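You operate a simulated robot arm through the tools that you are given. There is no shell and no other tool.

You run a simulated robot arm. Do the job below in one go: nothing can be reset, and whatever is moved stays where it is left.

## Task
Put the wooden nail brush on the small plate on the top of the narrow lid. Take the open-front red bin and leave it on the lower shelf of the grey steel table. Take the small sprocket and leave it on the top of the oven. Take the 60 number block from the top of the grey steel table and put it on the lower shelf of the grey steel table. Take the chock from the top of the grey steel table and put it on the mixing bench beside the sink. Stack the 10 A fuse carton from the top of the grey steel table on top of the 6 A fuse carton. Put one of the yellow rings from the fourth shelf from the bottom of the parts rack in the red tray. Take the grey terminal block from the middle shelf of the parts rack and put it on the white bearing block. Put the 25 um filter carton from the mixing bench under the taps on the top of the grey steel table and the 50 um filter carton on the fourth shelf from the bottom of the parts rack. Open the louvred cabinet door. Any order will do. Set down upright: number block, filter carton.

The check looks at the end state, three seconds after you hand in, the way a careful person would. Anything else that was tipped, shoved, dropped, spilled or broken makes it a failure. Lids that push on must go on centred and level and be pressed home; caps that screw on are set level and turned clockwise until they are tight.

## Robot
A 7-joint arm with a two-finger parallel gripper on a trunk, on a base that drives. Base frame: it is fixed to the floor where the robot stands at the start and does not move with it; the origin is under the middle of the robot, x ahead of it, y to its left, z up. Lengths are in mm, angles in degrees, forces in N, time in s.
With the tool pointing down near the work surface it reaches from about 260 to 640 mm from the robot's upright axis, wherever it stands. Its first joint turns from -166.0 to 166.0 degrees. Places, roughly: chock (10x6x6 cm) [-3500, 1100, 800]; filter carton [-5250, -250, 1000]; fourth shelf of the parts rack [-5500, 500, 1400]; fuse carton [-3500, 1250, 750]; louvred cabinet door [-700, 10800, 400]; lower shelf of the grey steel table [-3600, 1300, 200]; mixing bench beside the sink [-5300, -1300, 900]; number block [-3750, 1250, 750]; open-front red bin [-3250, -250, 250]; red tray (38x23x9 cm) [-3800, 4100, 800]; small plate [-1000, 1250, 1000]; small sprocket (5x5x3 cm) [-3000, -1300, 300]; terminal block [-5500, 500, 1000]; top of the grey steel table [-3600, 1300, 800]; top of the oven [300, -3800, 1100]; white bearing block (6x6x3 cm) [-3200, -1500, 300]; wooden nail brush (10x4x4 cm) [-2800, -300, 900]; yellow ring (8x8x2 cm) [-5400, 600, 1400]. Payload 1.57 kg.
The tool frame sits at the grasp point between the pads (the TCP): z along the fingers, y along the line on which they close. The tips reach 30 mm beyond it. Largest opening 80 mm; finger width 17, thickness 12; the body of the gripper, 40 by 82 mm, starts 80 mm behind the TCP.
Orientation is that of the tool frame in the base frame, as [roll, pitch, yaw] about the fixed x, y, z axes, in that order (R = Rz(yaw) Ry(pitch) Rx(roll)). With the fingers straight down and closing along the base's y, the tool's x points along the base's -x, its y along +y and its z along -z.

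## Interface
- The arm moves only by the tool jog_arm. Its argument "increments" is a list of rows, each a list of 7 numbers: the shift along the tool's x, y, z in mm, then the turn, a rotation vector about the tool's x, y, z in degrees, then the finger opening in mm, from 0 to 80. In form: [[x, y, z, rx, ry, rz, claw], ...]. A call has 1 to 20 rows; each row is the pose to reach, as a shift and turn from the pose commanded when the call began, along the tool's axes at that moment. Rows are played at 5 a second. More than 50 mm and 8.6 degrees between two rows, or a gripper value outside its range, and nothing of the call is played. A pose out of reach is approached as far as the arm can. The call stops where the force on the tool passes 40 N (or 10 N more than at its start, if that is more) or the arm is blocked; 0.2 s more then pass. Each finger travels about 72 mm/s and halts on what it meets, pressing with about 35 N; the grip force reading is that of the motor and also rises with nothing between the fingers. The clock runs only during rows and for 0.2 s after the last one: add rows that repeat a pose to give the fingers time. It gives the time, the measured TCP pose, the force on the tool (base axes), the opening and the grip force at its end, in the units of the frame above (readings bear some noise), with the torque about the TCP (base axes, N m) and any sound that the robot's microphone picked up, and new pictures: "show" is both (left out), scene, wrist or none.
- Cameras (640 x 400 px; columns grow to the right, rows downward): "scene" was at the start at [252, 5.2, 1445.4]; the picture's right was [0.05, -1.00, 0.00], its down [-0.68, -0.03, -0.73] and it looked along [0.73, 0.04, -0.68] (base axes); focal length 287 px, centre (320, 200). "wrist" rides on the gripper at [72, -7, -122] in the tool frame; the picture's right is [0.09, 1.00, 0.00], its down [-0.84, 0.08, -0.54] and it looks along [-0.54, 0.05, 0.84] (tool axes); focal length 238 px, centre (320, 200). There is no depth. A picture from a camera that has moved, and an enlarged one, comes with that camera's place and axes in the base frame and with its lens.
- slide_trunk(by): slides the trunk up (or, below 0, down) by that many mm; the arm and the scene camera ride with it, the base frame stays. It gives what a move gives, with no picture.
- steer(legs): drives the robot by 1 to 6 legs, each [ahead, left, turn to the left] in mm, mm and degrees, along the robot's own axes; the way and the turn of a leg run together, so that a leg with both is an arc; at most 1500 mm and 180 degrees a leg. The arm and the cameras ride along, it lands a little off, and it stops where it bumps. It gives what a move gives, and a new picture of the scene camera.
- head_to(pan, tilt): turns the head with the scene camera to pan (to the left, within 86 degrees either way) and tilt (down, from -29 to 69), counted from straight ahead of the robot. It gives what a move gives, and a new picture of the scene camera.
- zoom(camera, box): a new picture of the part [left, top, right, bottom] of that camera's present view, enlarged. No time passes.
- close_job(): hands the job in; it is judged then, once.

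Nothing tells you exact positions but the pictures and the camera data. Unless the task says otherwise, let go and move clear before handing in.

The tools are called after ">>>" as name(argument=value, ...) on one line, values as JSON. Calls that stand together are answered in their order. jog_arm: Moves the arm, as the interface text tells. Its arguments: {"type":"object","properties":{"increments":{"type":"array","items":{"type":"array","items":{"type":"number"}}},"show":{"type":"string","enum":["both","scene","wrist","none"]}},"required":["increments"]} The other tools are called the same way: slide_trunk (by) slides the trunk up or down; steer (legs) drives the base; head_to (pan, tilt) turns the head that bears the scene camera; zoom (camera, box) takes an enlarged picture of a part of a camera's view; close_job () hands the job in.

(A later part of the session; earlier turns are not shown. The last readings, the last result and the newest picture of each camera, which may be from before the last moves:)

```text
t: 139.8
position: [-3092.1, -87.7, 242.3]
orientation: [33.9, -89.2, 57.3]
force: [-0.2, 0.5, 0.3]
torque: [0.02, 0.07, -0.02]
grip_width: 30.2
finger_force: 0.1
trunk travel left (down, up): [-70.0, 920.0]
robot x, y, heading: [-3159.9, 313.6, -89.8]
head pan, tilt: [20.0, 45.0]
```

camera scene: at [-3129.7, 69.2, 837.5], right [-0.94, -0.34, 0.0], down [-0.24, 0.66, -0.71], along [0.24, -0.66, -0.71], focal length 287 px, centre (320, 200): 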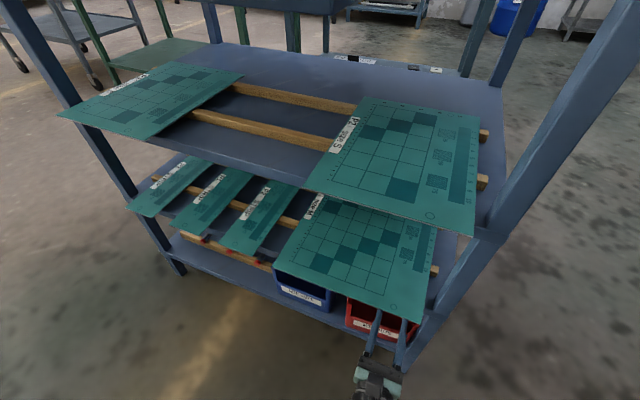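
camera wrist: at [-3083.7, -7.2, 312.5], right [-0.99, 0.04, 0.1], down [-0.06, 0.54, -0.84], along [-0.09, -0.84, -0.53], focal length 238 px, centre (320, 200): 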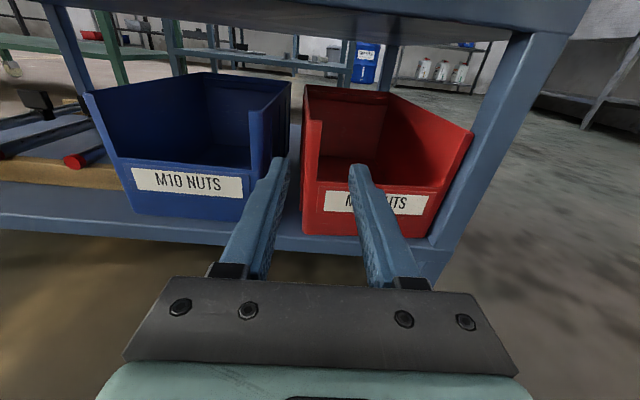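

>>> steer(legs=[[45, 0, 0]])

>>> jog_arm(increments=[[0, 0, 15, 0, 0, 0, 30]], show="none")

>>> zoom(camera="wrist", box=[200, 50, 480, 240])

```text
t: 140.7
position: [-3092.6, -133.2, 241.9]
orientation: [33.3, -89.2, 58.0]
force: [-0.1, -0.4, 0.2]
torque: [0.01, 0.01, 0.01]
grip_width: 29.7
finger_force: 0.2
trunk travel left (down, up): [-70.0, 920.0]
robot x, y, heading: [-3155.3, 267.0, -89.7]
head pan, tilt: [20.0, 45.0]
camera scene: at [-3129.5, 24.0, 837.5], right [-0.94, -0.35, 0.0], down [-0.24, 0.66, -0.71], along [0.24, -0.66, -0.71], focal length 287 px, centre (320, 200)
```

scene: 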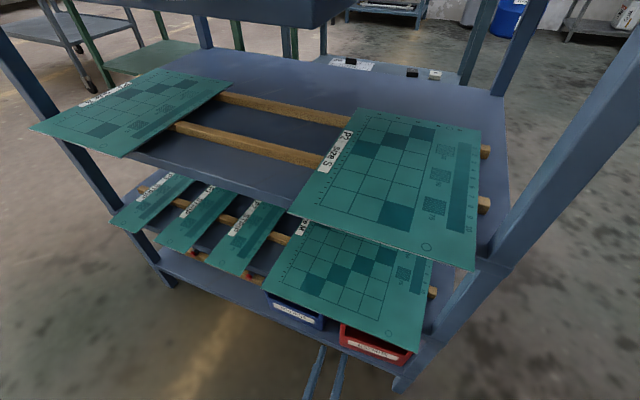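

```text
t: 141.1
position: [-3091.4, -149.3, 241.4]
orientation: [32.2, -89.3, 59.2]
force: [0.2, 0.7, 0.7]
torque: [-0.03, -0.03, -0.01]
grip_width: 30.1
finger_force: 0.1
trunk travel left (down, up): [-70.0, 920.0]
robot x, y, heading: [-3160.7, 264.8, -89.8]
head pan, tilt: [20.0, 45.0]
```

```text
2.11 times, centred on (340, 145) of wrist
camera zoom: at [-3086.6, -26.8, 311.4], right [-0.99, -0.02, 0.1], down [-0.09, 0.53, -0.84], along [-0.04, -0.85, -0.53], focal length 502 px, centre (278, 316)
```

zoom: 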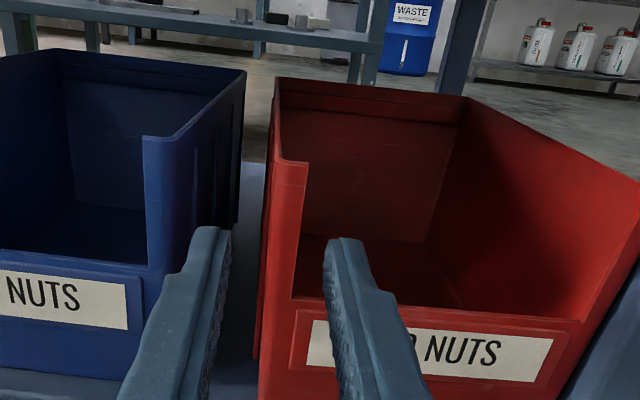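

>>> jog_arm(increments=[[0, 0, 15, 0, 0, 0, 30], [0, 0, 30, 0, 0, 0, 30], [0, 0, 45, 0, 0, 0, 30]], show="none")

>>> zoom(camera="wrist", box=[200, 50, 480, 240])

```text
t: 141.9
position: [-3089.1, -196.1, 244.0]
orientation: [35.6, -89.2, 55.6]
force: [0.7, -0.3, 1.1]
torque: [-0.04, 0.02, 0.02]
grip_width: 29.9
finger_force: 0.1
trunk travel left (down, up): [-70.0, 920.0]
robot x, y, heading: [-3158.1, 266.6, -90.0]
head pan, tilt: [20.0, 45.0]
```

```text
2.11 times, centred on (340, 145) of wrist
camera zoom: at [-3084.9, -73.2, 312.8], right [-0.99, -0.02, 0.1], down [-0.1, 0.53, -0.84], along [-0.04, -0.85, -0.53], focal length 502 px, centre (278, 316)
```

zoom: 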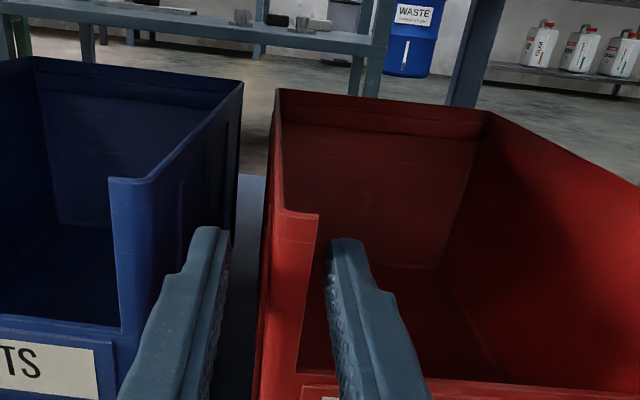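

>>> jog_arm(increments=[[0, 1, 15, 0, 0, 0, 30], [0, 1, 30, 0, 0, 0, 30], [0, 1, 46, 0, 0, 0, 30]], show="none")

>>> zoom(camera="wrist", box=[200, 50, 480, 240])

```text
t: 142.7
position: [-3089.5, -240.3, 243.7]
orientation: [33.9, -89.3, 57.4]
force: [-0.1, -0.5, 0.1]
torque: [-0.02, -0.01, -0.02]
grip_width: 29.8
finger_force: 0.0
trunk travel left (down, up): [-70.0, 920.0]
robot x, y, heading: [-3154.5, 270.7, -89.5]
head pan, tilt: [20.0, 45.0]
```

```text
2.11 times, centred on (340, 145) of wrist
camera zoom: at [-3084.6, -117.3, 313.3], right [-0.99, -0.02, 0.1], down [-0.1, 0.53, -0.84], along [-0.04, -0.85, -0.53], focal length 502 px, centre (278, 316)
```

zoom: 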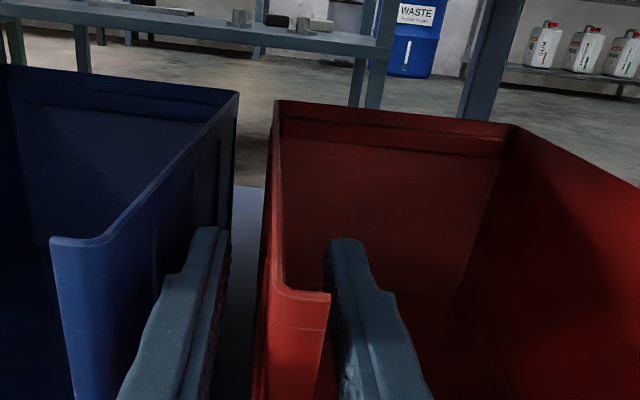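

The wall has an inward flange, so a deep pinch would be weak for lifting. New plan: pinch the flange lightly, drag the bin ~75 mm out over the shelf edge, then regrip its front lip from above. First back off 35 and close.

>>> jog_arm(increments=[[0, 0, -18, 0, 0, 0, 30], [0, 0, -38, 0, 0, 0, 30], [0, 0, -38, 0, 0, 0, 22], [0, 0, -38, 0, 0, 0, 14], [0, 0, -38, 0, 0, 0, 8], [0, 0, -38, 0, 0, 0, 8]], show="none")

>>> zoom(camera="wrist", box=[200, 50, 480, 240])

```text
t: 144.1
position: [-3090.3, -200.6, 245.0]
orientation: [30.0, -89.3, 61.3]
force: [-0.3, 0.7, 1.0]
torque: [-0.07, 0.09, 0.01]
grip_width: 9.3
finger_force: 3.8
trunk travel left (down, up): [-70.0, 920.0]
robot x, y, heading: [-3156.7, 269.0, -89.8]
head pan, tilt: [20.0, 45.0]
```

```text
2.11 times, centred on (340, 145) of wrist
camera zoom: at [-3085.8, -79.0, 313.7], right [-0.99, -0.02, 0.1], down [-0.09, 0.53, -0.84], along [-0.03, -0.85, -0.53], focal length 502 px, centre (278, 316)
```

zoom: 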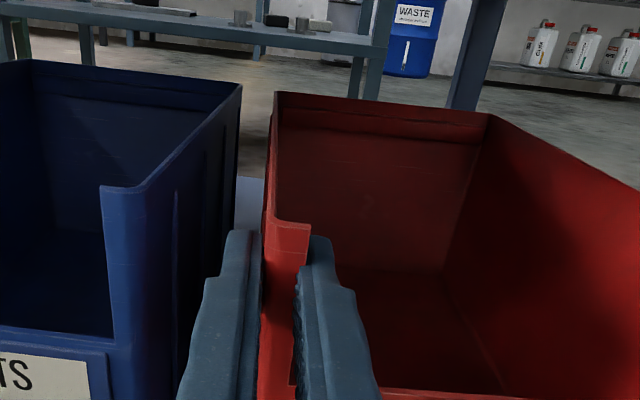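

>>> jog_arm(increments=[[0, 0, 0, 0, 0, 0, 4], [0, 0, 0, 0, 0, 0, 4]], show="none")

>>> steer(legs=[[-70, 0, 0]])

>>> jog_arm(increments=[[0, 0, 0, 0, 0, 0, 4]], show="wrist")

```text
t: 144.7
position: [-3090.2, -201.3, 243.5]
orientation: [36.8, -89.2, 54.5]
force: [0.5, -2.2, 1.0]
torque: [0.09, 0.45, 0.2]
grip_width: 9.0
finger_force: 27.2
trunk travel left (down, up): [-70.0, 920.0]
robot x, y, heading: [-3157.5, 272.4, -90.0]
head pan, tilt: [20.0, 45.0]
```

```text
t: 145.7
position: [-3090.6, -132.5, 244.7]
orientation: [31.2, -89.1, 60.2]
force: [2.5, 0.8, 2.6]
torque: [0.11, 0.37, 0.03]
grip_width: 8.6
finger_force: 27.5
trunk travel left (down, up): [-70.0, 920.0]
robot x, y, heading: [-3158.0, 339.4, -89.7]
head pan, tilt: [20.0, 45.0]
camera scene: at [-3129.8, 93.9, 837.5], right [-0.94, -0.34, 0.0], down [-0.24, 0.66, -0.71], along [0.24, -0.66, -0.71], focal length 287 px, centre (320, 200)
```

scene: 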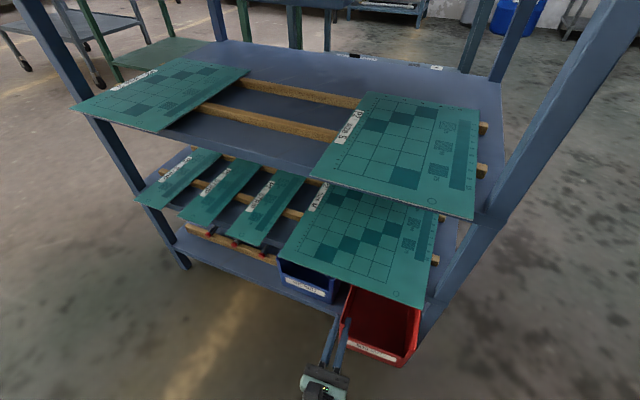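

```text
t: 146.1
position: [-3089.4, -131.6, 245.0]
orientation: [34.8, -89.2, 56.5]
force: [-0.2, 0.2, -0.2]
torque: [0.07, 0.36, 0.13]
grip_width: 9.0
finger_force: 27.9
trunk travel left (down, up): [-70.0, 920.0]
robot x, y, heading: [-3155.7, 339.8, -89.8]
head pan, tilt: [20.0, 45.0]
camera wrist: at [-3085.5, -9.2, 313.8], right [-0.99, -0.02, 0.1], down [-0.1, 0.53, -0.84], along [-0.03, -0.85, -0.53], focal length 238 px, centre (320, 200)
```

wrist: 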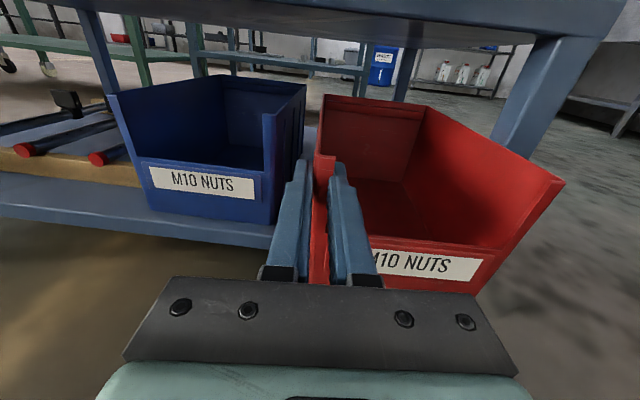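

The bin now protrudes 70 mm. I release, back off, raise, and turn the tool to point down with fingers closing along y.

>>> jog_arm(increments=[[0, 0, 0, 0, 0, 0, 14], [0, 0, 0, 0, 0, 0, 22], [0, 0, 0, 0, 0, 0, 30], [0, 0, -30, 0, 0, 0, 30], [0, 0, -70, 0, 0, 0, 30], [30, 0, -100, 0, 0, 0, 40], [70, 0, -100, 0, 0, 0, 60], [100, 0, -100, 0, 0, 0, 70]], show="wrist")

```text
t: 147.9
position: [-3089.3, -31.2, 343.2]
orientation: [32.5, -89.2, 58.8]
force: [0.3, -0.3, 0.8]
torque: [0.01, -0.03, 0.0]
grip_width: 70.1
finger_force: 0.1
trunk travel left (down, up): [-70.0, 920.0]
robot x, y, heading: [-3156.4, 338.3, -89.9]
head pan, tilt: [20.0, 45.0]
camera wrist: at [-3085.3, 91.1, 413.1], right [-0.99, -0.02, 0.1], down [-0.1, 0.53, -0.84], along [-0.03, -0.85, -0.53], focal length 238 px, centre (320, 200)
```

wrist: 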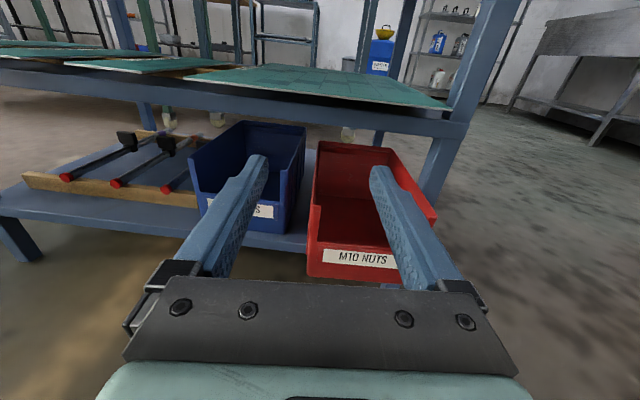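

>>> jog_arm(increments=[[0, 0, 0, 0, -8, 0, 70], [0, 0, 0, 0, -16, 0, 70], [0, 0, 0, 0, -24, 0, 70], [0, 0, 0, 0, -32, 0, 70], [0, 0, 0, 0, -40, 0, 70], [0, 0, 0, 0, -48, 0, 70], [0, 0, 0, 0, -56, 0, 70], [0, 0, 0, 0, -64, 0, 70], [0, 0, 0, 0, -72, 0, 70], [0, 0, 0, 0, -80, 0, 70], [0, 0, 0, 0, -89, 0, 70]], show="wrist")

```text
refused: row 11 steps farther than a row can; nothing moved
```

>>> jog_arm(increments=[[0, 0, 0, 0, -8.2, 0, 70], [0, 0, 0, 0, -16.4, 0, 70], [0, 0, 0, 0, -24.6, 0, 70], [0, 0, 0, 0, -32.8, 0, 70], [0, 0, 0, 0, -41, 0, 70], [0, 0, 0, 0, -49.2, 0, 70], [0, 0, 0, 0, -57.4, 0, 70], [0, 0, 0, 0, -65.6, 0, 70], [0, 0, 0, 0, -73.8, 0, 70], [0, 0, 0, 0, -82, 0, 70], [0, 0, 0, 0, -89.2, 0, 70]], show="both")

```text
t: 150.3
position: [-3092.2, -30.7, 343.6]
orientation: [179.6, -1.4, -88.6]
force: [-0.1, -0.6, -0.2]
torque: [0.02, -0.02, 0.01]
grip_width: 70.2
finger_force: 0.1
trunk travel left (down, up): [-70.0, 920.0]
robot x, y, heading: [-3155.9, 337.7, -89.7]
head pan, tilt: [20.0, 45.0]
camera scene: at [-3129.8, 93.8, 837.5], right [-0.94, -0.34, 0.0], down [-0.24, 0.66, -0.71], along [0.24, -0.66, -0.71], focal length 287 px, centre (320, 200)
camera wrist: at [-3081.9, -99.4, 466.2], right [-0.99, -0.11, 0.01], down [-0.09, 0.85, 0.52], along [-0.07, 0.52, -0.85], focal length 238 px, centre (320, 200)
```

scene: 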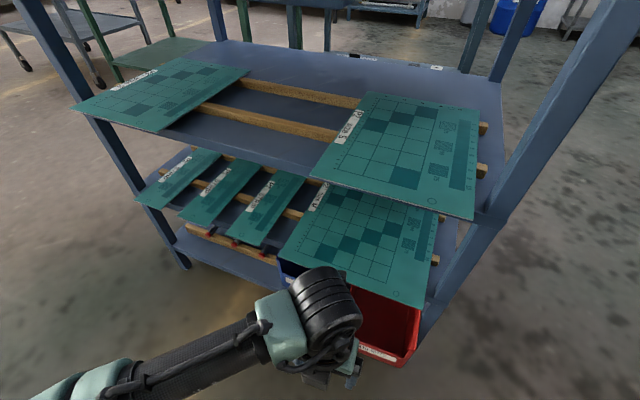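
wrist: 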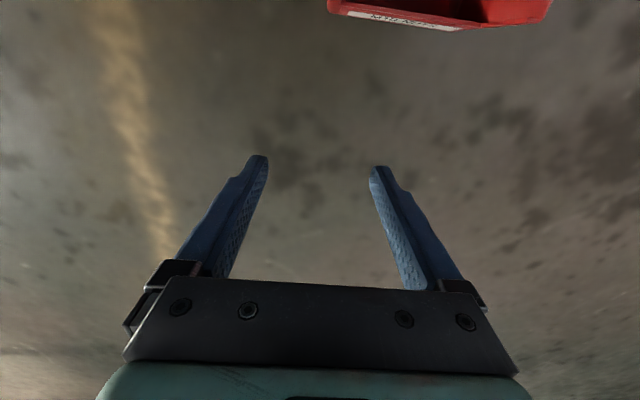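

>>> jog_arm(increments=[[0, 0, 0, 0, 0, -8.1, 60], [0, 0, 0, 0, 0, -16.2, 60], [0, 0, 0, 0, 0, -24.3, 60], [0, 0, 0, 0, 0, -32.4, 60], [0, 0, 0, 0, 0, -40.5, 60], [0, 0, 0, 0, 0, -48.6, 60], [0, 0, 0, 0, 0, -56.7, 60], [0, 0, 0, 0, 0, -64.8, 60], [0, 0, 0, 0, 0, -72.9, 60], [0, 0, 0, 0, 0, -81, 60], [0, 0, 0, 0, 0, -88.6, 60]], show="both")

```text
t: 152.7
position: [-3092.0, -30.1, 344.3]
orientation: [178.5, 0.4, 0.2]
force: [-0.2, -1.0, -0.1]
torque: [0.0, 0.02, -0.02]
grip_width: 59.9
finger_force: 0.1
trunk travel left (down, up): [-70.0, 920.0]
robot x, y, heading: [-3158.0, 339.8, -89.9]
head pan, tilt: [20.0, 45.0]
camera scene: at [-3129.8, 93.8, 837.4], right [-0.94, -0.34, 0.0], down [-0.24, 0.66, -0.71], along [0.24, -0.66, -0.71], focal length 287 px, centre (320, 200)
camera wrist: at [-3018.6, -20.9, 463.2], right [0.09, -1.0, 0.02], down [-0.83, -0.07, 0.55], along [-0.54, -0.07, -0.84], focal length 238 px, centre (320, 200)
```

scene: 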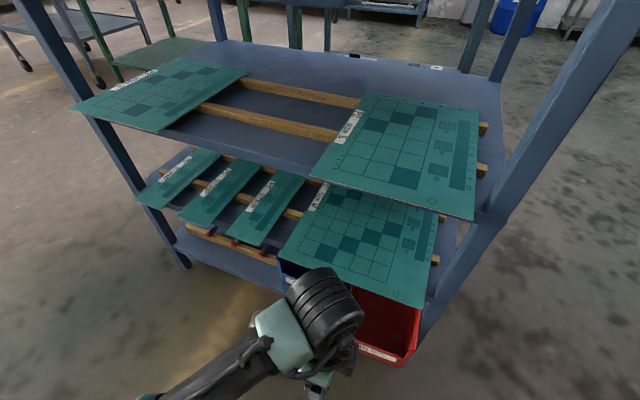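
wrist: 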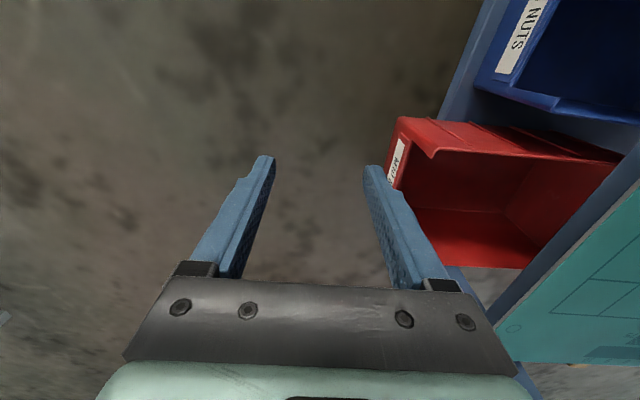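

The view shows the bin front at y≈-130, lip centre near x -3153. I tilt the tool 15° back to clear the overhanging plate, and position over the lip.

>>> jog_arm(increments=[[0, 0, 0, -7.5, 0, -1.7, 60], [-20, 0, 10, -15, 0, -3.5, 60], [-60, 0, 30, -15, 0, -3.5, 60], [-60, 20, 54, -15, 0, -3.5, 60], [-60, 55, 54, -15, 0, -3.5, 60], [-60, 85, 54, -15, 0, -3.5, 60]], show="wrist")

```text
t: 154.1
position: [-3150.7, -116.2, 292.7]
orientation: [163.6, 1.0, 3.4]
force: [0.2, 0.8, 0.8]
torque: [0.0, 0.0, 0.01]
grip_width: 59.9
finger_force: 0.0
trunk travel left (down, up): [-70.0, 920.0]
robot x, y, heading: [-3157.8, 339.7, -89.9]
head pan, tilt: [20.0, 45.0]
camera wrist: at [-3080.4, -71.1, 405.9], right [0.15, -0.95, 0.28], down [-0.83, 0.03, 0.55], along [-0.53, -0.32, -0.78], focal length 238 px, centre (320, 200)
```

wrist: 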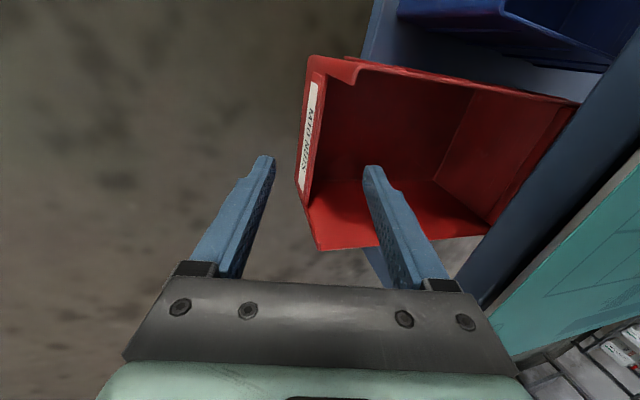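

>>> jog_arm(increments=[[-2, -2, 30, 0, 0, 0, 60], [-2, -4, 60, 0, 0, 0, 60], [-2, -5, 80, 0, 0, 0, 60]], show="wrist")

```text
t: 154.9
position: [-3155.2, -134.6, 215.8]
orientation: [163.4, 0.9, 3.4]
force: [0.1, -0.6, -0.1]
torque: [0.0, 0.0, 0.02]
grip_width: 60.0
finger_force: 0.0
trunk travel left (down, up): [-70.0, 920.0]
robot x, y, heading: [-3155.1, 341.5, -89.8]
head pan, tilt: [20.0, 45.0]
camera wrist: at [-3083.4, -90.2, 328.4], right [0.15, -0.95, 0.28], down [-0.83, 0.03, 0.55], along [-0.53, -0.32, -0.78], focal length 238 px, centre (320, 200)
```

wrist: 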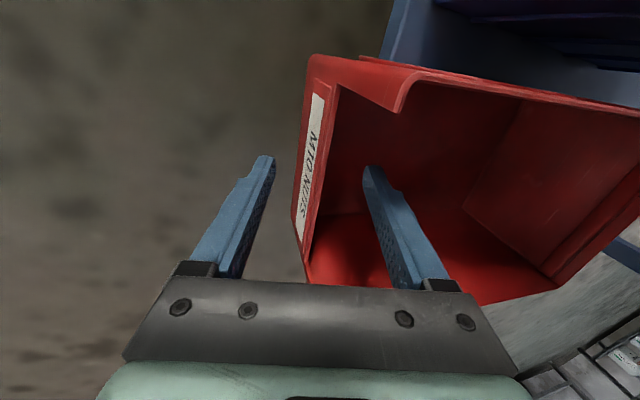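

>>> jog_arm(increments=[[0, 0, 0, 0, 0, 0, 45], [0, 0, 0, 0, 0, 0, 30], [0, 0, 0, 0, 0, 0, 20], [0, 0, 0, 0, 0, 0, 15], [0, 0, 0, 0, 0, 0, 13]], show="wrist")

```text
t: 156.1
position: [-3155.5, -133.5, 217.0]
orientation: [163.6, 0.9, 3.4]
force: [-0.3, 1.0, 0.5]
torque: [0.05, 0.02, 0.01]
grip_width: 14.2
finger_force: 1.0
trunk travel left (down, up): [-70.0, 920.0]
robot x, y, heading: [-3159.5, 338.4, -90.0]
head pan, tilt: [20.0, 45.0]
camera wrist: at [-3083.5, -90.1, 328.6], right [0.15, -0.95, 0.28], down [-0.83, 0.03, 0.56], along [-0.53, -0.32, -0.78], focal length 238 px, centre (320, 200)
```

wrist: 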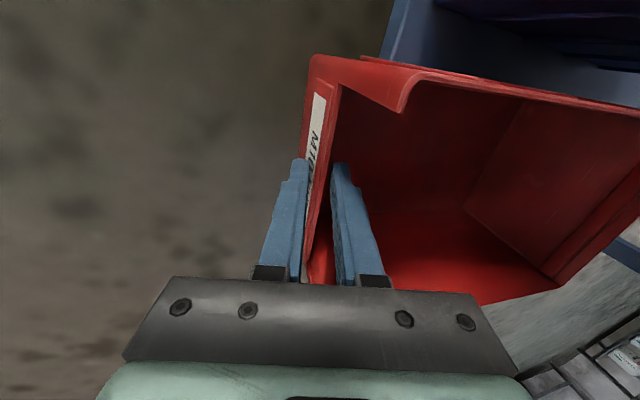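

>>> jog_arm(increments=[[0, 0, 0, 0, 0, 0, 11], [0, 0, 0, 0, 0, 0, 11]], show="none")

>>> steer(legs=[[-38, 0, 0]])

>>> jog_arm(increments=[[0, 0, 0, 0, 0, 0, 20], [0, 0, 0, 0, 0, 0, 30]], show="wrist")

```text
t: 156.7
position: [-3155.4, -134.7, 215.9]
orientation: [163.6, 1.0, 3.4]
force: [-1.0, 0.0, -0.5]
torque: [0.03, 0.0, 0.0]
grip_width: 11.6
finger_force: 0.8
trunk travel left (down, up): [-70.0, 920.0]
robot x, y, heading: [-3158.1, 340.5, -89.8]
head pan, tilt: [20.0, 45.0]
```

```text
t: 157.6
position: [-3156.1, -95.8, 216.4]
orientation: [163.7, 0.9, 3.4]
force: [0.6, 0.0, -0.4]
torque: [0.01, 0.01, 0.01]
grip_width: 10.9
finger_force: 0.1
trunk travel left (down, up): [-70.0, 920.0]
robot x, y, heading: [-3157.2, 375.8, -89.8]
head pan, tilt: [20.0, 45.0]
camera scene: at [-3130.2, 133.0, 837.4], right [-0.94, -0.34, 0.0], down [-0.24, 0.66, -0.71], along [0.24, -0.66, -0.71], focal length 287 px, centre (320, 200)
```

scene: 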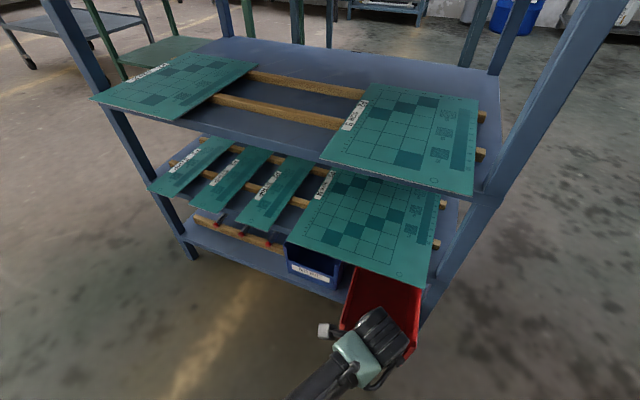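

```text
t: 158.2
position: [-3155.1, -95.0, 215.2]
orientation: [163.6, 0.8, 3.2]
force: [0.2, -0.7, -0.4]
torque: [0.03, 0.01, 0.01]
grip_width: 29.9
finger_force: 0.1
trunk travel left (down, up): [-70.0, 920.0]
robot x, y, heading: [-3156.7, 381.1, -89.8]
head pan, tilt: [20.0, 45.0]
camera wrist: at [-3084.0, -50.9, 328.6], right [0.15, -0.95, 0.28], down [-0.83, 0.03, 0.55], along [-0.53, -0.32, -0.78], focal length 238 px, centre (320, 200)
```

wrist: 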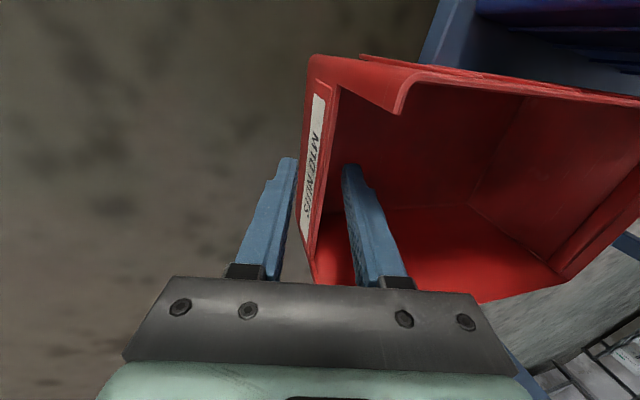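

>>> jog_arm(increments=[[0, 0, 0, 6, 0, 0, 40], [0, 0, 0, 12, 0, 0, 40], [0, 0, 0, 16.2, 0.9, 0, 40], [0, 0, 5, 16.2, 0.9, 0, 40], [0, 0, 5, 16.2, 0.9, 0, 25], [0, 0, 5, 16.2, 0.9, 0, 12]], show="wrist")

```text
t: 159.6
position: [-3155.5, -98.1, 210.8]
orientation: [179.8, 0.0, 3.3]
force: [-0.4, -0.5, -0.3]
torque: [0.02, 0.0, 0.01]
grip_width: 11.8
finger_force: 0.1
trunk travel left (down, up): [-70.0, 920.0]
robot x, y, heading: [-3158.1, 380.9, -89.8]
head pan, tilt: [20.0, 45.0]
camera wrist: at [-3084.2, -85.8, 331.4], right [0.15, -0.99, 0.0], down [-0.83, -0.13, 0.54], along [-0.54, -0.09, -0.84], focal length 238 px, centre (320, 200)
```

wrist: 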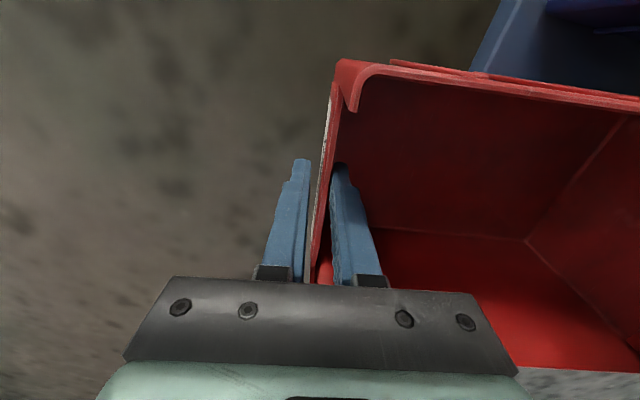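

>>> jog_arm(increments=[[0, 0, 0, 0, 0, 0, 6], [0, 0, 0, 0, 0, 0, 2], [0, 0, 0, 0, 0, 0, 0], [0, 0, 0, 0, 0, 0, 0], [0, 0, 0, 0, 0, 0, 0]], show="wrist")

```text
t: 160.8
position: [-3155.8, -97.6, 210.2]
orientation: [179.7, 0.1, 3.4]
force: [-2.2, 0.4, 1.4]
torque: [-0.71, -0.05, -0.42]
grip_width: 3.1
finger_force: 24.3
trunk travel left (down, up): [-70.0, 920.0]
robot x, y, heading: [-3157.8, 378.1, -89.9]
head pan, tilt: [20.0, 45.0]
camera wrist: at [-3084.4, -85.8, 331.5], right [0.15, -0.99, 0.0], down [-0.83, -0.12, 0.54], along [-0.54, -0.09, -0.84], focal length 238 px, centre (320, 200)
```

wrist: 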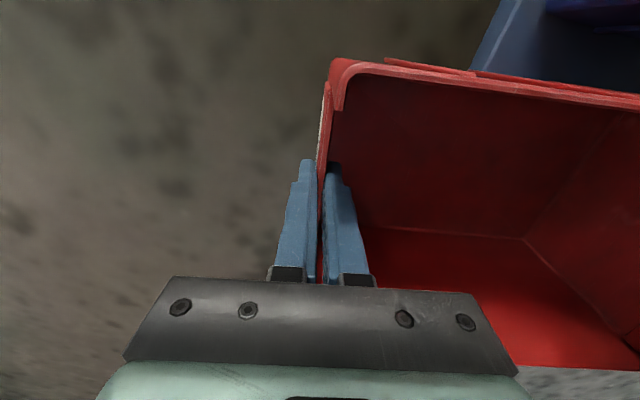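

Lip firmly pinched (3 mm). I lift 20 mm and check.

>>> jog_arm(increments=[[0, 0, -8, 0, 0, 0, 0], [0, 0, -16, 0, 0, 0, 0], [0, 0, -24, 0, 0, 0, 0], [0, 0, -28, 0, 0, 0, 0]], show="both")

```text
t: 161.8
position: [-3156.7, -96.6, 237.9]
orientation: [179.8, 0.1, 3.6]
force: [0.4, -0.8, -3.3]
torque: [0.39, -0.04, 0.0]
grip_width: 2.4
finger_force: 23.9
trunk travel left (down, up): [-70.0, 920.0]
robot x, y, heading: [-3157.2, 376.5, -89.5]
head pan, tilt: [20.0, 45.0]
camera scene: at [-3130.2, 132.8, 837.3], right [-0.94, -0.34, 0.0], down [-0.24, 0.66, -0.71], along [0.24, -0.66, -0.71], focal length 287 px, centre (320, 200)
camera wrist: at [-3083.9, -85.7, 358.8], right [0.15, -0.99, 0.0], down [-0.83, -0.13, 0.54], along [-0.54, -0.08, -0.84], focal length 238 px, centre (320, 200)
```

scene: 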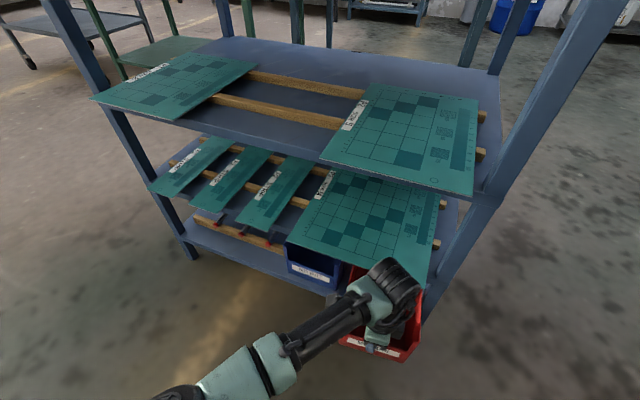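
wrist: 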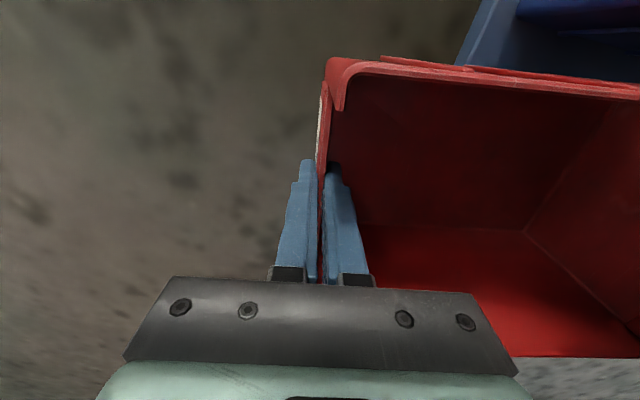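

Weight ≈3.3 N, held well. Drive straight back.

>>> steer(legs=[[-200, 0, 0]])

>>> head_to(pan=0, tilt=55)

```text
t: 163.4
position: [-3158.0, 107.1, 238.8]
orientation: [179.9, 0.1, 3.1]
force: [0.1, -0.2, -2.8]
torque: [0.42, 0.02, 0.0]
grip_width: 2.5
finger_force: 24.7
trunk travel left (down, up): [-70.0, 920.0]
robot x, y, heading: [-3159.4, 582.5, -90.3]
head pan, tilt: [20.0, 45.0]
camera scene: at [-3131.5, 336.6, 837.3], right [-0.94, -0.34, 0.0], down [-0.24, 0.67, -0.71], along [0.24, -0.67, -0.71], focal length 287 px, centre (320, 200)
```

scene: 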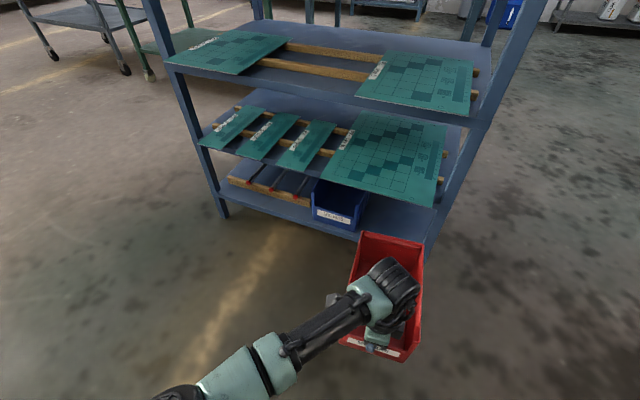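

```text
t: 164.2
position: [-3159.1, 108.7, 238.0]
orientation: [179.8, -0.1, 3.1]
force: [0.4, 1.2, -3.3]
torque: [0.41, 0.03, 0.0]
grip_width: 2.9
finger_force: 24.2
trunk travel left (down, up): [-70.0, 920.0]
robot x, y, heading: [-3158.4, 581.7, -90.3]
head pan, tilt: [0.0, 55.0]
camera scene: at [-3159.2, 341.0, 824.0], right [-1.0, 0.0, 0.0], down [0.0, 0.82, -0.57], along [0.0, -0.57, -0.82], focal length 287 px, centre (320, 200)
```

scene: 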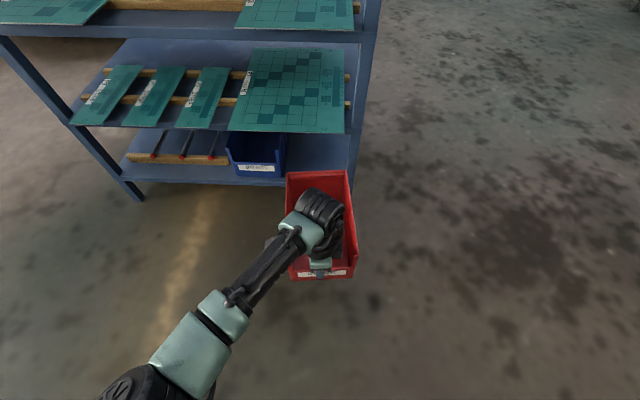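

The bin is free. The steel table runs along y (x -3800..-3400, y 880..1790), so I'll approach from its east side: strafe to x≈-2600, back up, and turn to face -x.

>>> steer(legs=[[-80, 560, 0], [-640, 0, 0], [0, 0, -90]])

>>> head_to(pan=0, tilt=30)

```text
t: 174.3
position: [-3093.6, 1271.8, 238.4]
orientation: [179.8, 0.0, -83.9]
force: [0.1, 0.2, -3.5]
torque: [0.04, -0.37, 0.01]
grip_width: 2.7
finger_force: 24.6
trunk travel left (down, up): [-70.0, 920.0]
robot x, y, heading: [-2618.5, 1294.0, -177.1]
head pan, tilt: [0.0, 55.0]
camera scene: at [-2861.4, 1284.7, 823.9], right [-0.05, 1.0, 0.0], down [0.82, 0.04, -0.57], along [-0.57, -0.03, -0.82], focal length 287 px, centre (320, 200)
```

scene: 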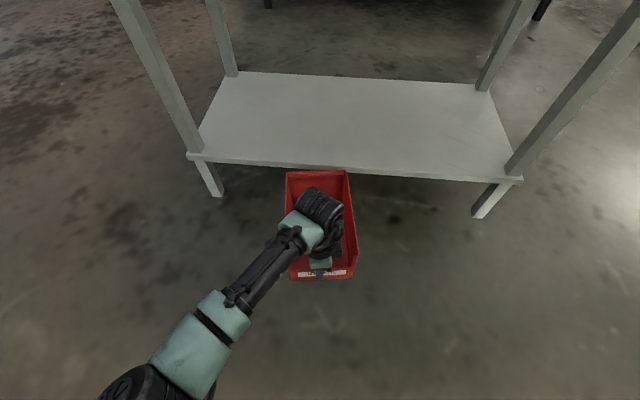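

```text
t: 175.2
position: [-3092.9, 1270.8, 238.1]
orientation: [179.7, 0.1, -83.7]
force: [-0.3, 0.2, -3.0]
torque: [0.05, -0.38, -0.03]
grip_width: 2.6
finger_force: 24.0
trunk travel left (down, up): [-70.0, 920.0]
robot x, y, heading: [-2618.3, 1294.7, -177.0]
head pan, tilt: [0.0, 30.0]
camera scene: at [-2879.7, 1283.8, 859.9], right [-0.05, 1.0, 0.0], down [0.5, 0.03, -0.87], along [-0.86, -0.04, -0.5], focal length 287 px, centre (320, 200)
```

scene: 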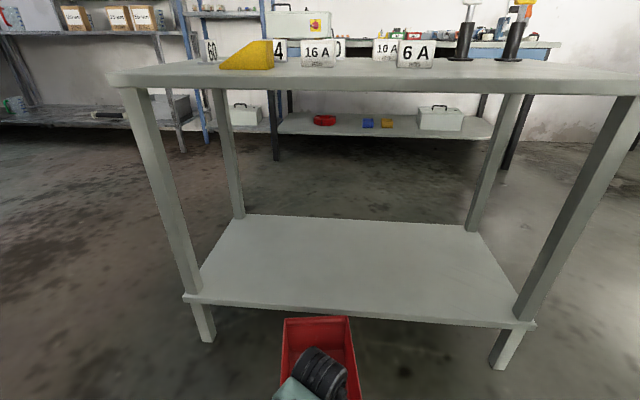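

The table's lower shelf is clear. I raise the bin 60 mm, straighten my heading, strafe right a bit and advance so the bin goes over the lower shelf.

>>> slide_trunk(by=60)

>>> steer(legs=[[0, -150, -3], [200, 0, 0]])

>>> head_to(pan=0, tilt=50)

```text
t: 176.2
position: [-3093.9, 1270.8, 298.5]
orientation: [179.9, -0.1, -83.8]
force: [0.6, -0.6, -3.3]
torque: [0.06, -0.41, -0.02]
grip_width: 2.8
finger_force: 24.3
trunk travel left (down, up): [-130.0, 860.0]
robot x, y, heading: [-2619.3, 1295.6, -177.0]
head pan, tilt: [0.0, 30.0]
```

```text
t: 178.8
position: [-3293.4, 1449.3, 298.3]
orientation: [179.8, 0.0, -87.0]
force: [-1.3, 0.2, -2.9]
torque: [0.01, -0.4, 0.0]
grip_width: 2.8
finger_force: 23.4
trunk travel left (down, up): [-130.0, 860.0]
robot x, y, heading: [-2817.8, 1450.9, 179.5]
head pan, tilt: [0.0, 30.0]
camera scene: at [-3080.1, 1450.2, 920.0], right [0.01, 1.0, 0.0], down [0.5, 0.0, -0.87], along [-0.87, 0.0, -0.5], focal length 287 px, centre (320, 200)
```

scene: 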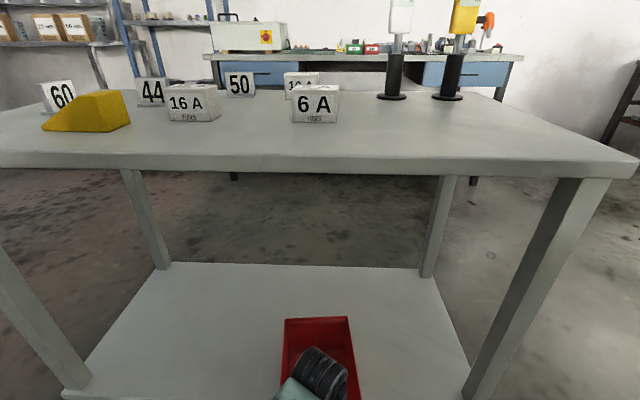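

```text
t: 179.6
position: [-3293.3, 1448.8, 297.9]
orientation: [179.8, -0.1, -87.0]
force: [0.8, 0.1, -3.2]
torque: [0.02, -0.43, 0.02]
grip_width: 2.6
finger_force: 24.5
trunk travel left (down, up): [-130.0, 860.0]
robot x, y, heading: [-2819.8, 1450.9, 179.7]
head pan, tilt: [0.0, 50.0]
camera scene: at [-3066.8, 1450.2, 890.5], right [0.01, 1.0, 0.0], down [0.77, 0.0, -0.64], along [-0.64, 0.0, -0.77], focal length 287 px, centre (320, 200)
```

scene: 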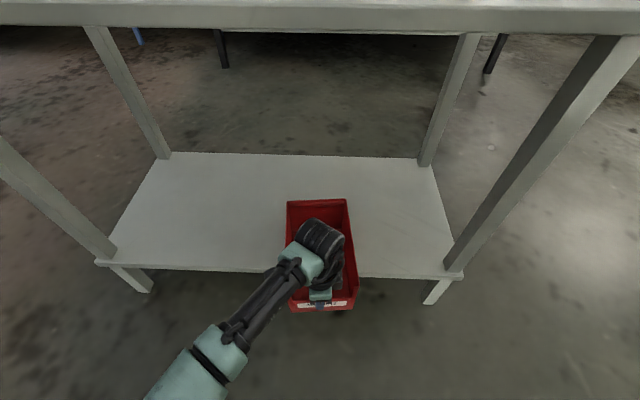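

>>> steer(legs=[[150, 0, 0]])

>>> jog_arm(increments=[[0, 0, 15, 0, 0, 0, 0], [0, 0, 25, 0, 0, 0, 0]], show="both")

```text
t: 180.9
position: [-3441.7, 1450.2, 298.1]
orientation: [179.8, 0.0, -86.9]
force: [0.7, -0.7, -3.9]
torque: [-0.01, -0.39, 0.0]
grip_width: 2.7
finger_force: 23.9
trunk travel left (down, up): [-130.0, 860.0]
robot x, y, heading: [-2962.9, 1447.9, 179.6]
head pan, tilt: [0.0, 50.0]
camera scene: at [-3214.0, 1451.0, 890.5], right [0.01, 1.0, 0.0], down [0.77, 0.0, -0.64], along [-0.64, 0.0, -0.77], focal length 287 px, centre (320, 200)
```

scene: 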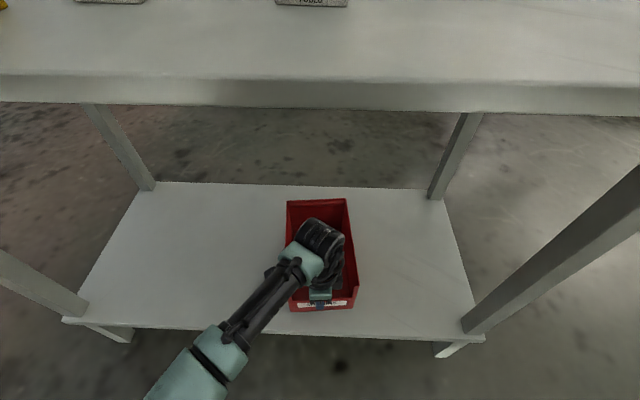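

```text
t: 181.6
position: [-3445.2, 1450.0, 275.5]
orientation: [179.2, 0.1, -87.1]
force: [-2.8, -0.4, 24.7]
torque: [0.04, 1.03, -0.06]
grip_width: 3.0
finger_force: 24.7
trunk travel left (down, up): [-130.0, 860.0]
robot x, y, heading: [-2966.4, 1450.5, 179.9]
head pan, tilt: [0.0, 50.0]
camera scene: at [-3212.7, 1451.0, 891.3], right [0.01, 1.0, 0.0], down [0.76, 0.0, -0.64], along [-0.64, 0.0, -0.76], focal length 287 px, centre (320, 200)
camera wrist: at [-3431.8, 1378.0, 396.0], right [-0.99, -0.14, 0.01], down [-0.11, 0.83, 0.54], along [-0.09, 0.54, -0.84], focal length 238 px, centre (320, 200)
```

scene: 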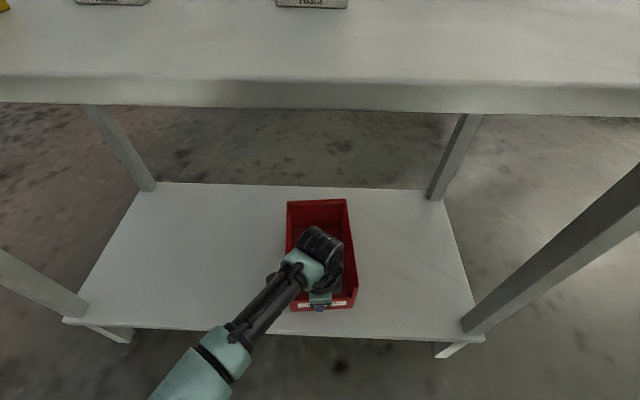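
wrist: 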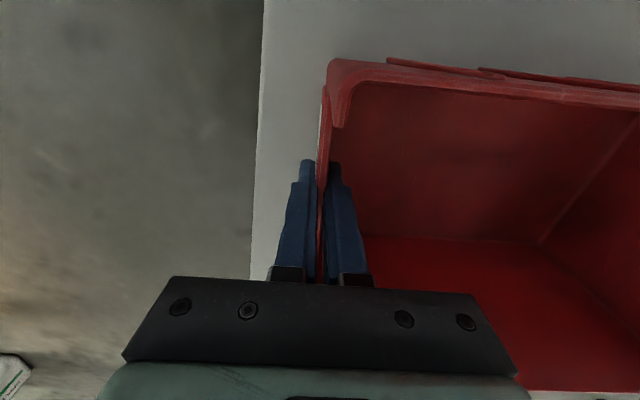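

Contact with the shelf felt. I ease 2 mm more down and open.

>>> jog_arm(increments=[[0, 0, 2, 0, 0, 0, 0], [0, 0, 2, 0, 0, 0, 4], [0, 0, 2, 0, 0, 0, 10], [0, 0, 2, 0, 0, 0, 20], [0, 0, 2, 0, 0, 0, 30]], show="wrist")

```text
t: 182.8
position: [-3440.9, 1450.9, 270.7]
orientation: [179.9, 0.0, -87.0]
force: [-0.3, -0.6, 0.0]
torque: [0.02, -0.01, -0.02]
grip_width: 30.1
finger_force: 0.1
trunk travel left (down, up): [-130.0, 860.0]
robot x, y, heading: [-2965.6, 1451.0, 179.8]
head pan, tilt: [0.0, 50.0]
camera wrist: at [-3430.1, 1378.5, 390.9], right [-0.99, -0.14, 0.0], down [-0.12, 0.83, 0.54], along [-0.08, 0.54, -0.84], focal length 238 px, centre (320, 200)
```

wrist: 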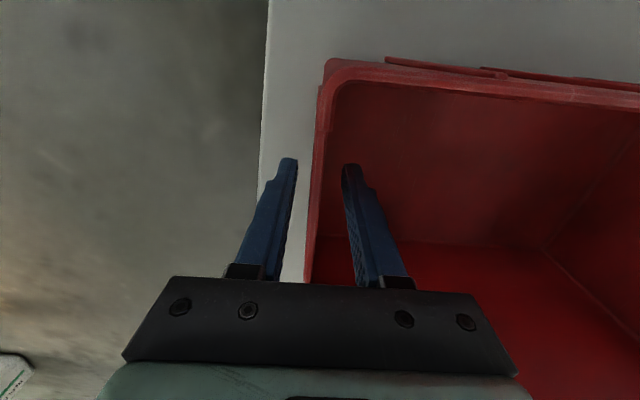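

>>> jog_arm(increments=[[0, 0, -35, 0, 0, 0, 30], [0, 0, -70, 0, 0, 0, 30], [0, 0, -85, 0, 0, 0, 30]], show="wrist")

>>> steer(legs=[[-300, 0, 0]])

```text
t: 183.6
position: [-3440.7, 1449.2, 357.1]
orientation: [179.9, 0.0, -87.0]
force: [-0.5, 0.0, 0.0]
torque: [0.02, -0.02, 0.0]
grip_width: 30.1
finger_force: 0.1
trunk travel left (down, up): [-130.0, 860.0]
robot x, y, heading: [-2964.9, 1450.4, 179.8]
head pan, tilt: [0.0, 50.0]
camera wrist: at [-3429.7, 1376.7, 477.5], right [-0.99, -0.14, 0.0], down [-0.12, 0.83, 0.54], along [-0.08, 0.54, -0.84], focal length 238 px, centre (320, 200)
```

wrist: 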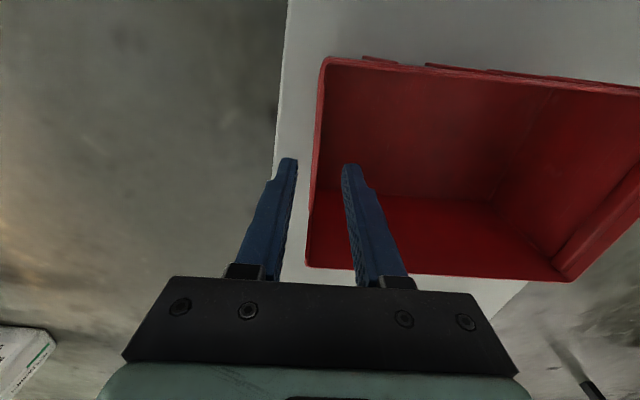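

```text
t: 185.6
position: [-3138.4, 1446.8, 356.8]
orientation: [179.9, 0.1, -86.9]
force: [1.0, -0.6, 0.9]
torque: [0.01, 0.03, 0.0]
grip_width: 29.9
finger_force: 0.1
trunk travel left (down, up): [-130.0, 860.0]
robot x, y, heading: [-2662.7, 1444.9, 180.0]
head pan, tilt: [0.0, 50.0]
camera scene: at [-2911.4, 1449.2, 890.5], right [0.0, 1.0, 0.0], down [0.77, 0.0, -0.64], along [-0.64, 0.0, -0.77], focal length 287 px, centre (320, 200)
```

scene: 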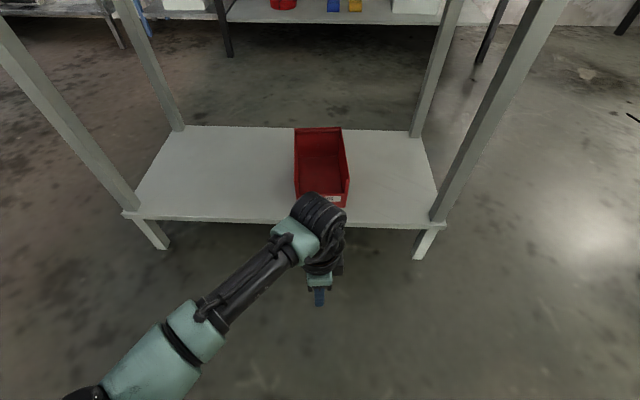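

Red bin is on the lower shelf. Next the table-top items: I raise the trunk, restore the neutral wrist roll, and look at the table top.

>>> slide_trunk(by=400)

>>> slide_trunk(by=300)

>>> jog_arm(increments=[[0, 0, 0, 0, 0, -8.1, 60], [0, 0, 0, 0, 0, -16.2, 60], [0, 0, 0, 0, 0, -24.3, 60], [0, 0, 0, 0, 0, -32.4, 60], [0, 0, 0, 0, 0, -40.5, 60], [0, 0, 0, 0, 0, -48.6, 60], [0, 0, 0, 0, 0, -56.7, 60], [0, 0, 0, 0, 0, -64.8, 60], [0, 0, 0, 0, 0, -72.9, 60], [0, 0, 0, 0, 0, -81, 60], [0, 0, 0, 0, 0, -87, 60]], show="none")

>>> steer(legs=[[150, 0, 0]])

```text
t: 189.4
position: [-3138.7, 1446.1, 756.6]
orientation: [179.8, 0.0, -86.9]
force: [0.4, -1.0, 0.5]
torque: [0.03, -0.02, -0.01]
grip_width: 29.9
finger_force: 0.1
trunk travel left (down, up): [-530.0, 460.0]
robot x, y, heading: [-2661.3, 1446.7, 179.6]
head pan, tilt: [0.0, 50.0]
```

```text
t: 192.4
position: [-3139.2, 1447.8, 1057.5]
orientation: [179.9, 0.0, -87.0]
force: [-0.6, -0.6, 0.5]
torque: [0.01, -0.01, 0.01]
grip_width: 30.2
finger_force: 0.0
trunk travel left (down, up): [-830.0, 160.0]
robot x, y, heading: [-2661.1, 1445.2, 179.7]
head pan, tilt: [0.0, 50.0]
```

```text
t: 194.8
position: [-3137.8, 1447.4, 1057.2]
orientation: [180.0, 0.2, 0.3]
force: [0.3, 0.4, 0.4]
torque: [0.0, 0.0, 0.01]
grip_width: 60.1
finger_force: 0.1
trunk travel left (down, up): [-830.0, 160.0]
robot x, y, heading: [-2664.2, 1445.5, 179.7]
head pan, tilt: [0.0, 50.0]
```

```text
t: 196.2
position: [-3285.6, 1444.8, 1056.5]
orientation: [180.0, 0.3, 0.2]
force: [0.6, 0.3, -1.0]
torque: [-0.02, 0.01, -0.02]
grip_width: 60.0
finger_force: 0.1
trunk travel left (down, up): [-830.0, 160.0]
robot x, y, heading: [-2811.0, 1448.6, -180.2]
head pan, tilt: [0.0, 50.0]
camera scene: at [-3059.1, 1448.5, 1590.6], right [0.0, 1.0, 0.0], down [0.77, 0.0, -0.64], along [-0.64, 0.0, -0.77], focal length 287 px, centre (320, 200)
```

scene: 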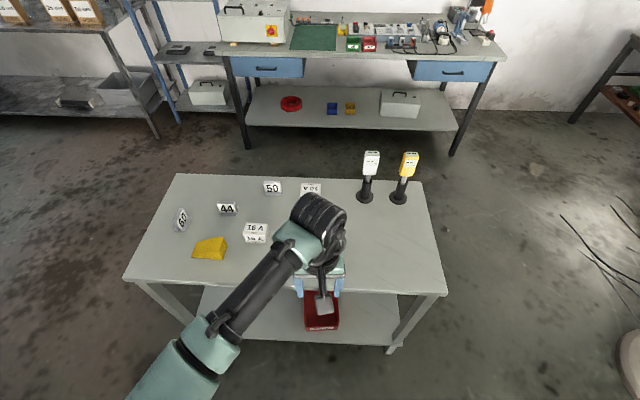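

>>> jog_arm(increments=[[-45, 0, 0, 0, 0, 0, 70], [-90, 0, 0, 0, 0, 0, 70], [-120, 0, 0, 0, 0, 0, 70]], show="both")

```text
t: 197.0
position: [-3405.1, 1444.7, 1057.4]
orientation: [-180.0, 0.3, 0.3]
force: [0.4, -0.5, -0.4]
torque: [0.04, 0.01, 0.01]
grip_width: 70.2
finger_force: 0.1
trunk travel left (down, up): [-830.0, 160.0]
robot x, y, heading: [-2812.1, 1449.1, -180.1]
head pan, tilt: [0.0, 50.0]
camera scene: at [-3059.5, 1448.9, 1590.5], right [0.0, 1.0, 0.0], down [0.77, 0.0, -0.64], along [-0.64, 0.0, -0.77], focal length 287 px, centre (320, 200)
camera wrist: at [-3332.3, 1450.3, 1177.4], right [0.1, -1.0, 0.0], down [-0.83, -0.08, 0.55], along [-0.54, -0.05, -0.84], focal length 238 px, centre (320, 200)
```

scene: 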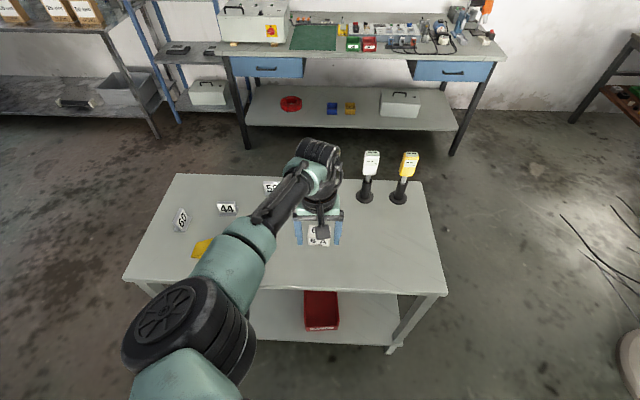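
wrist: 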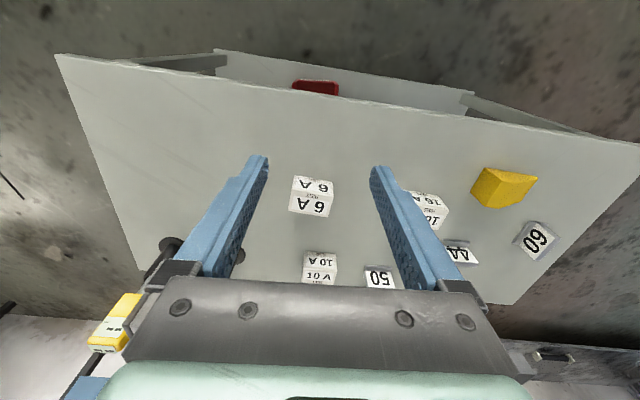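

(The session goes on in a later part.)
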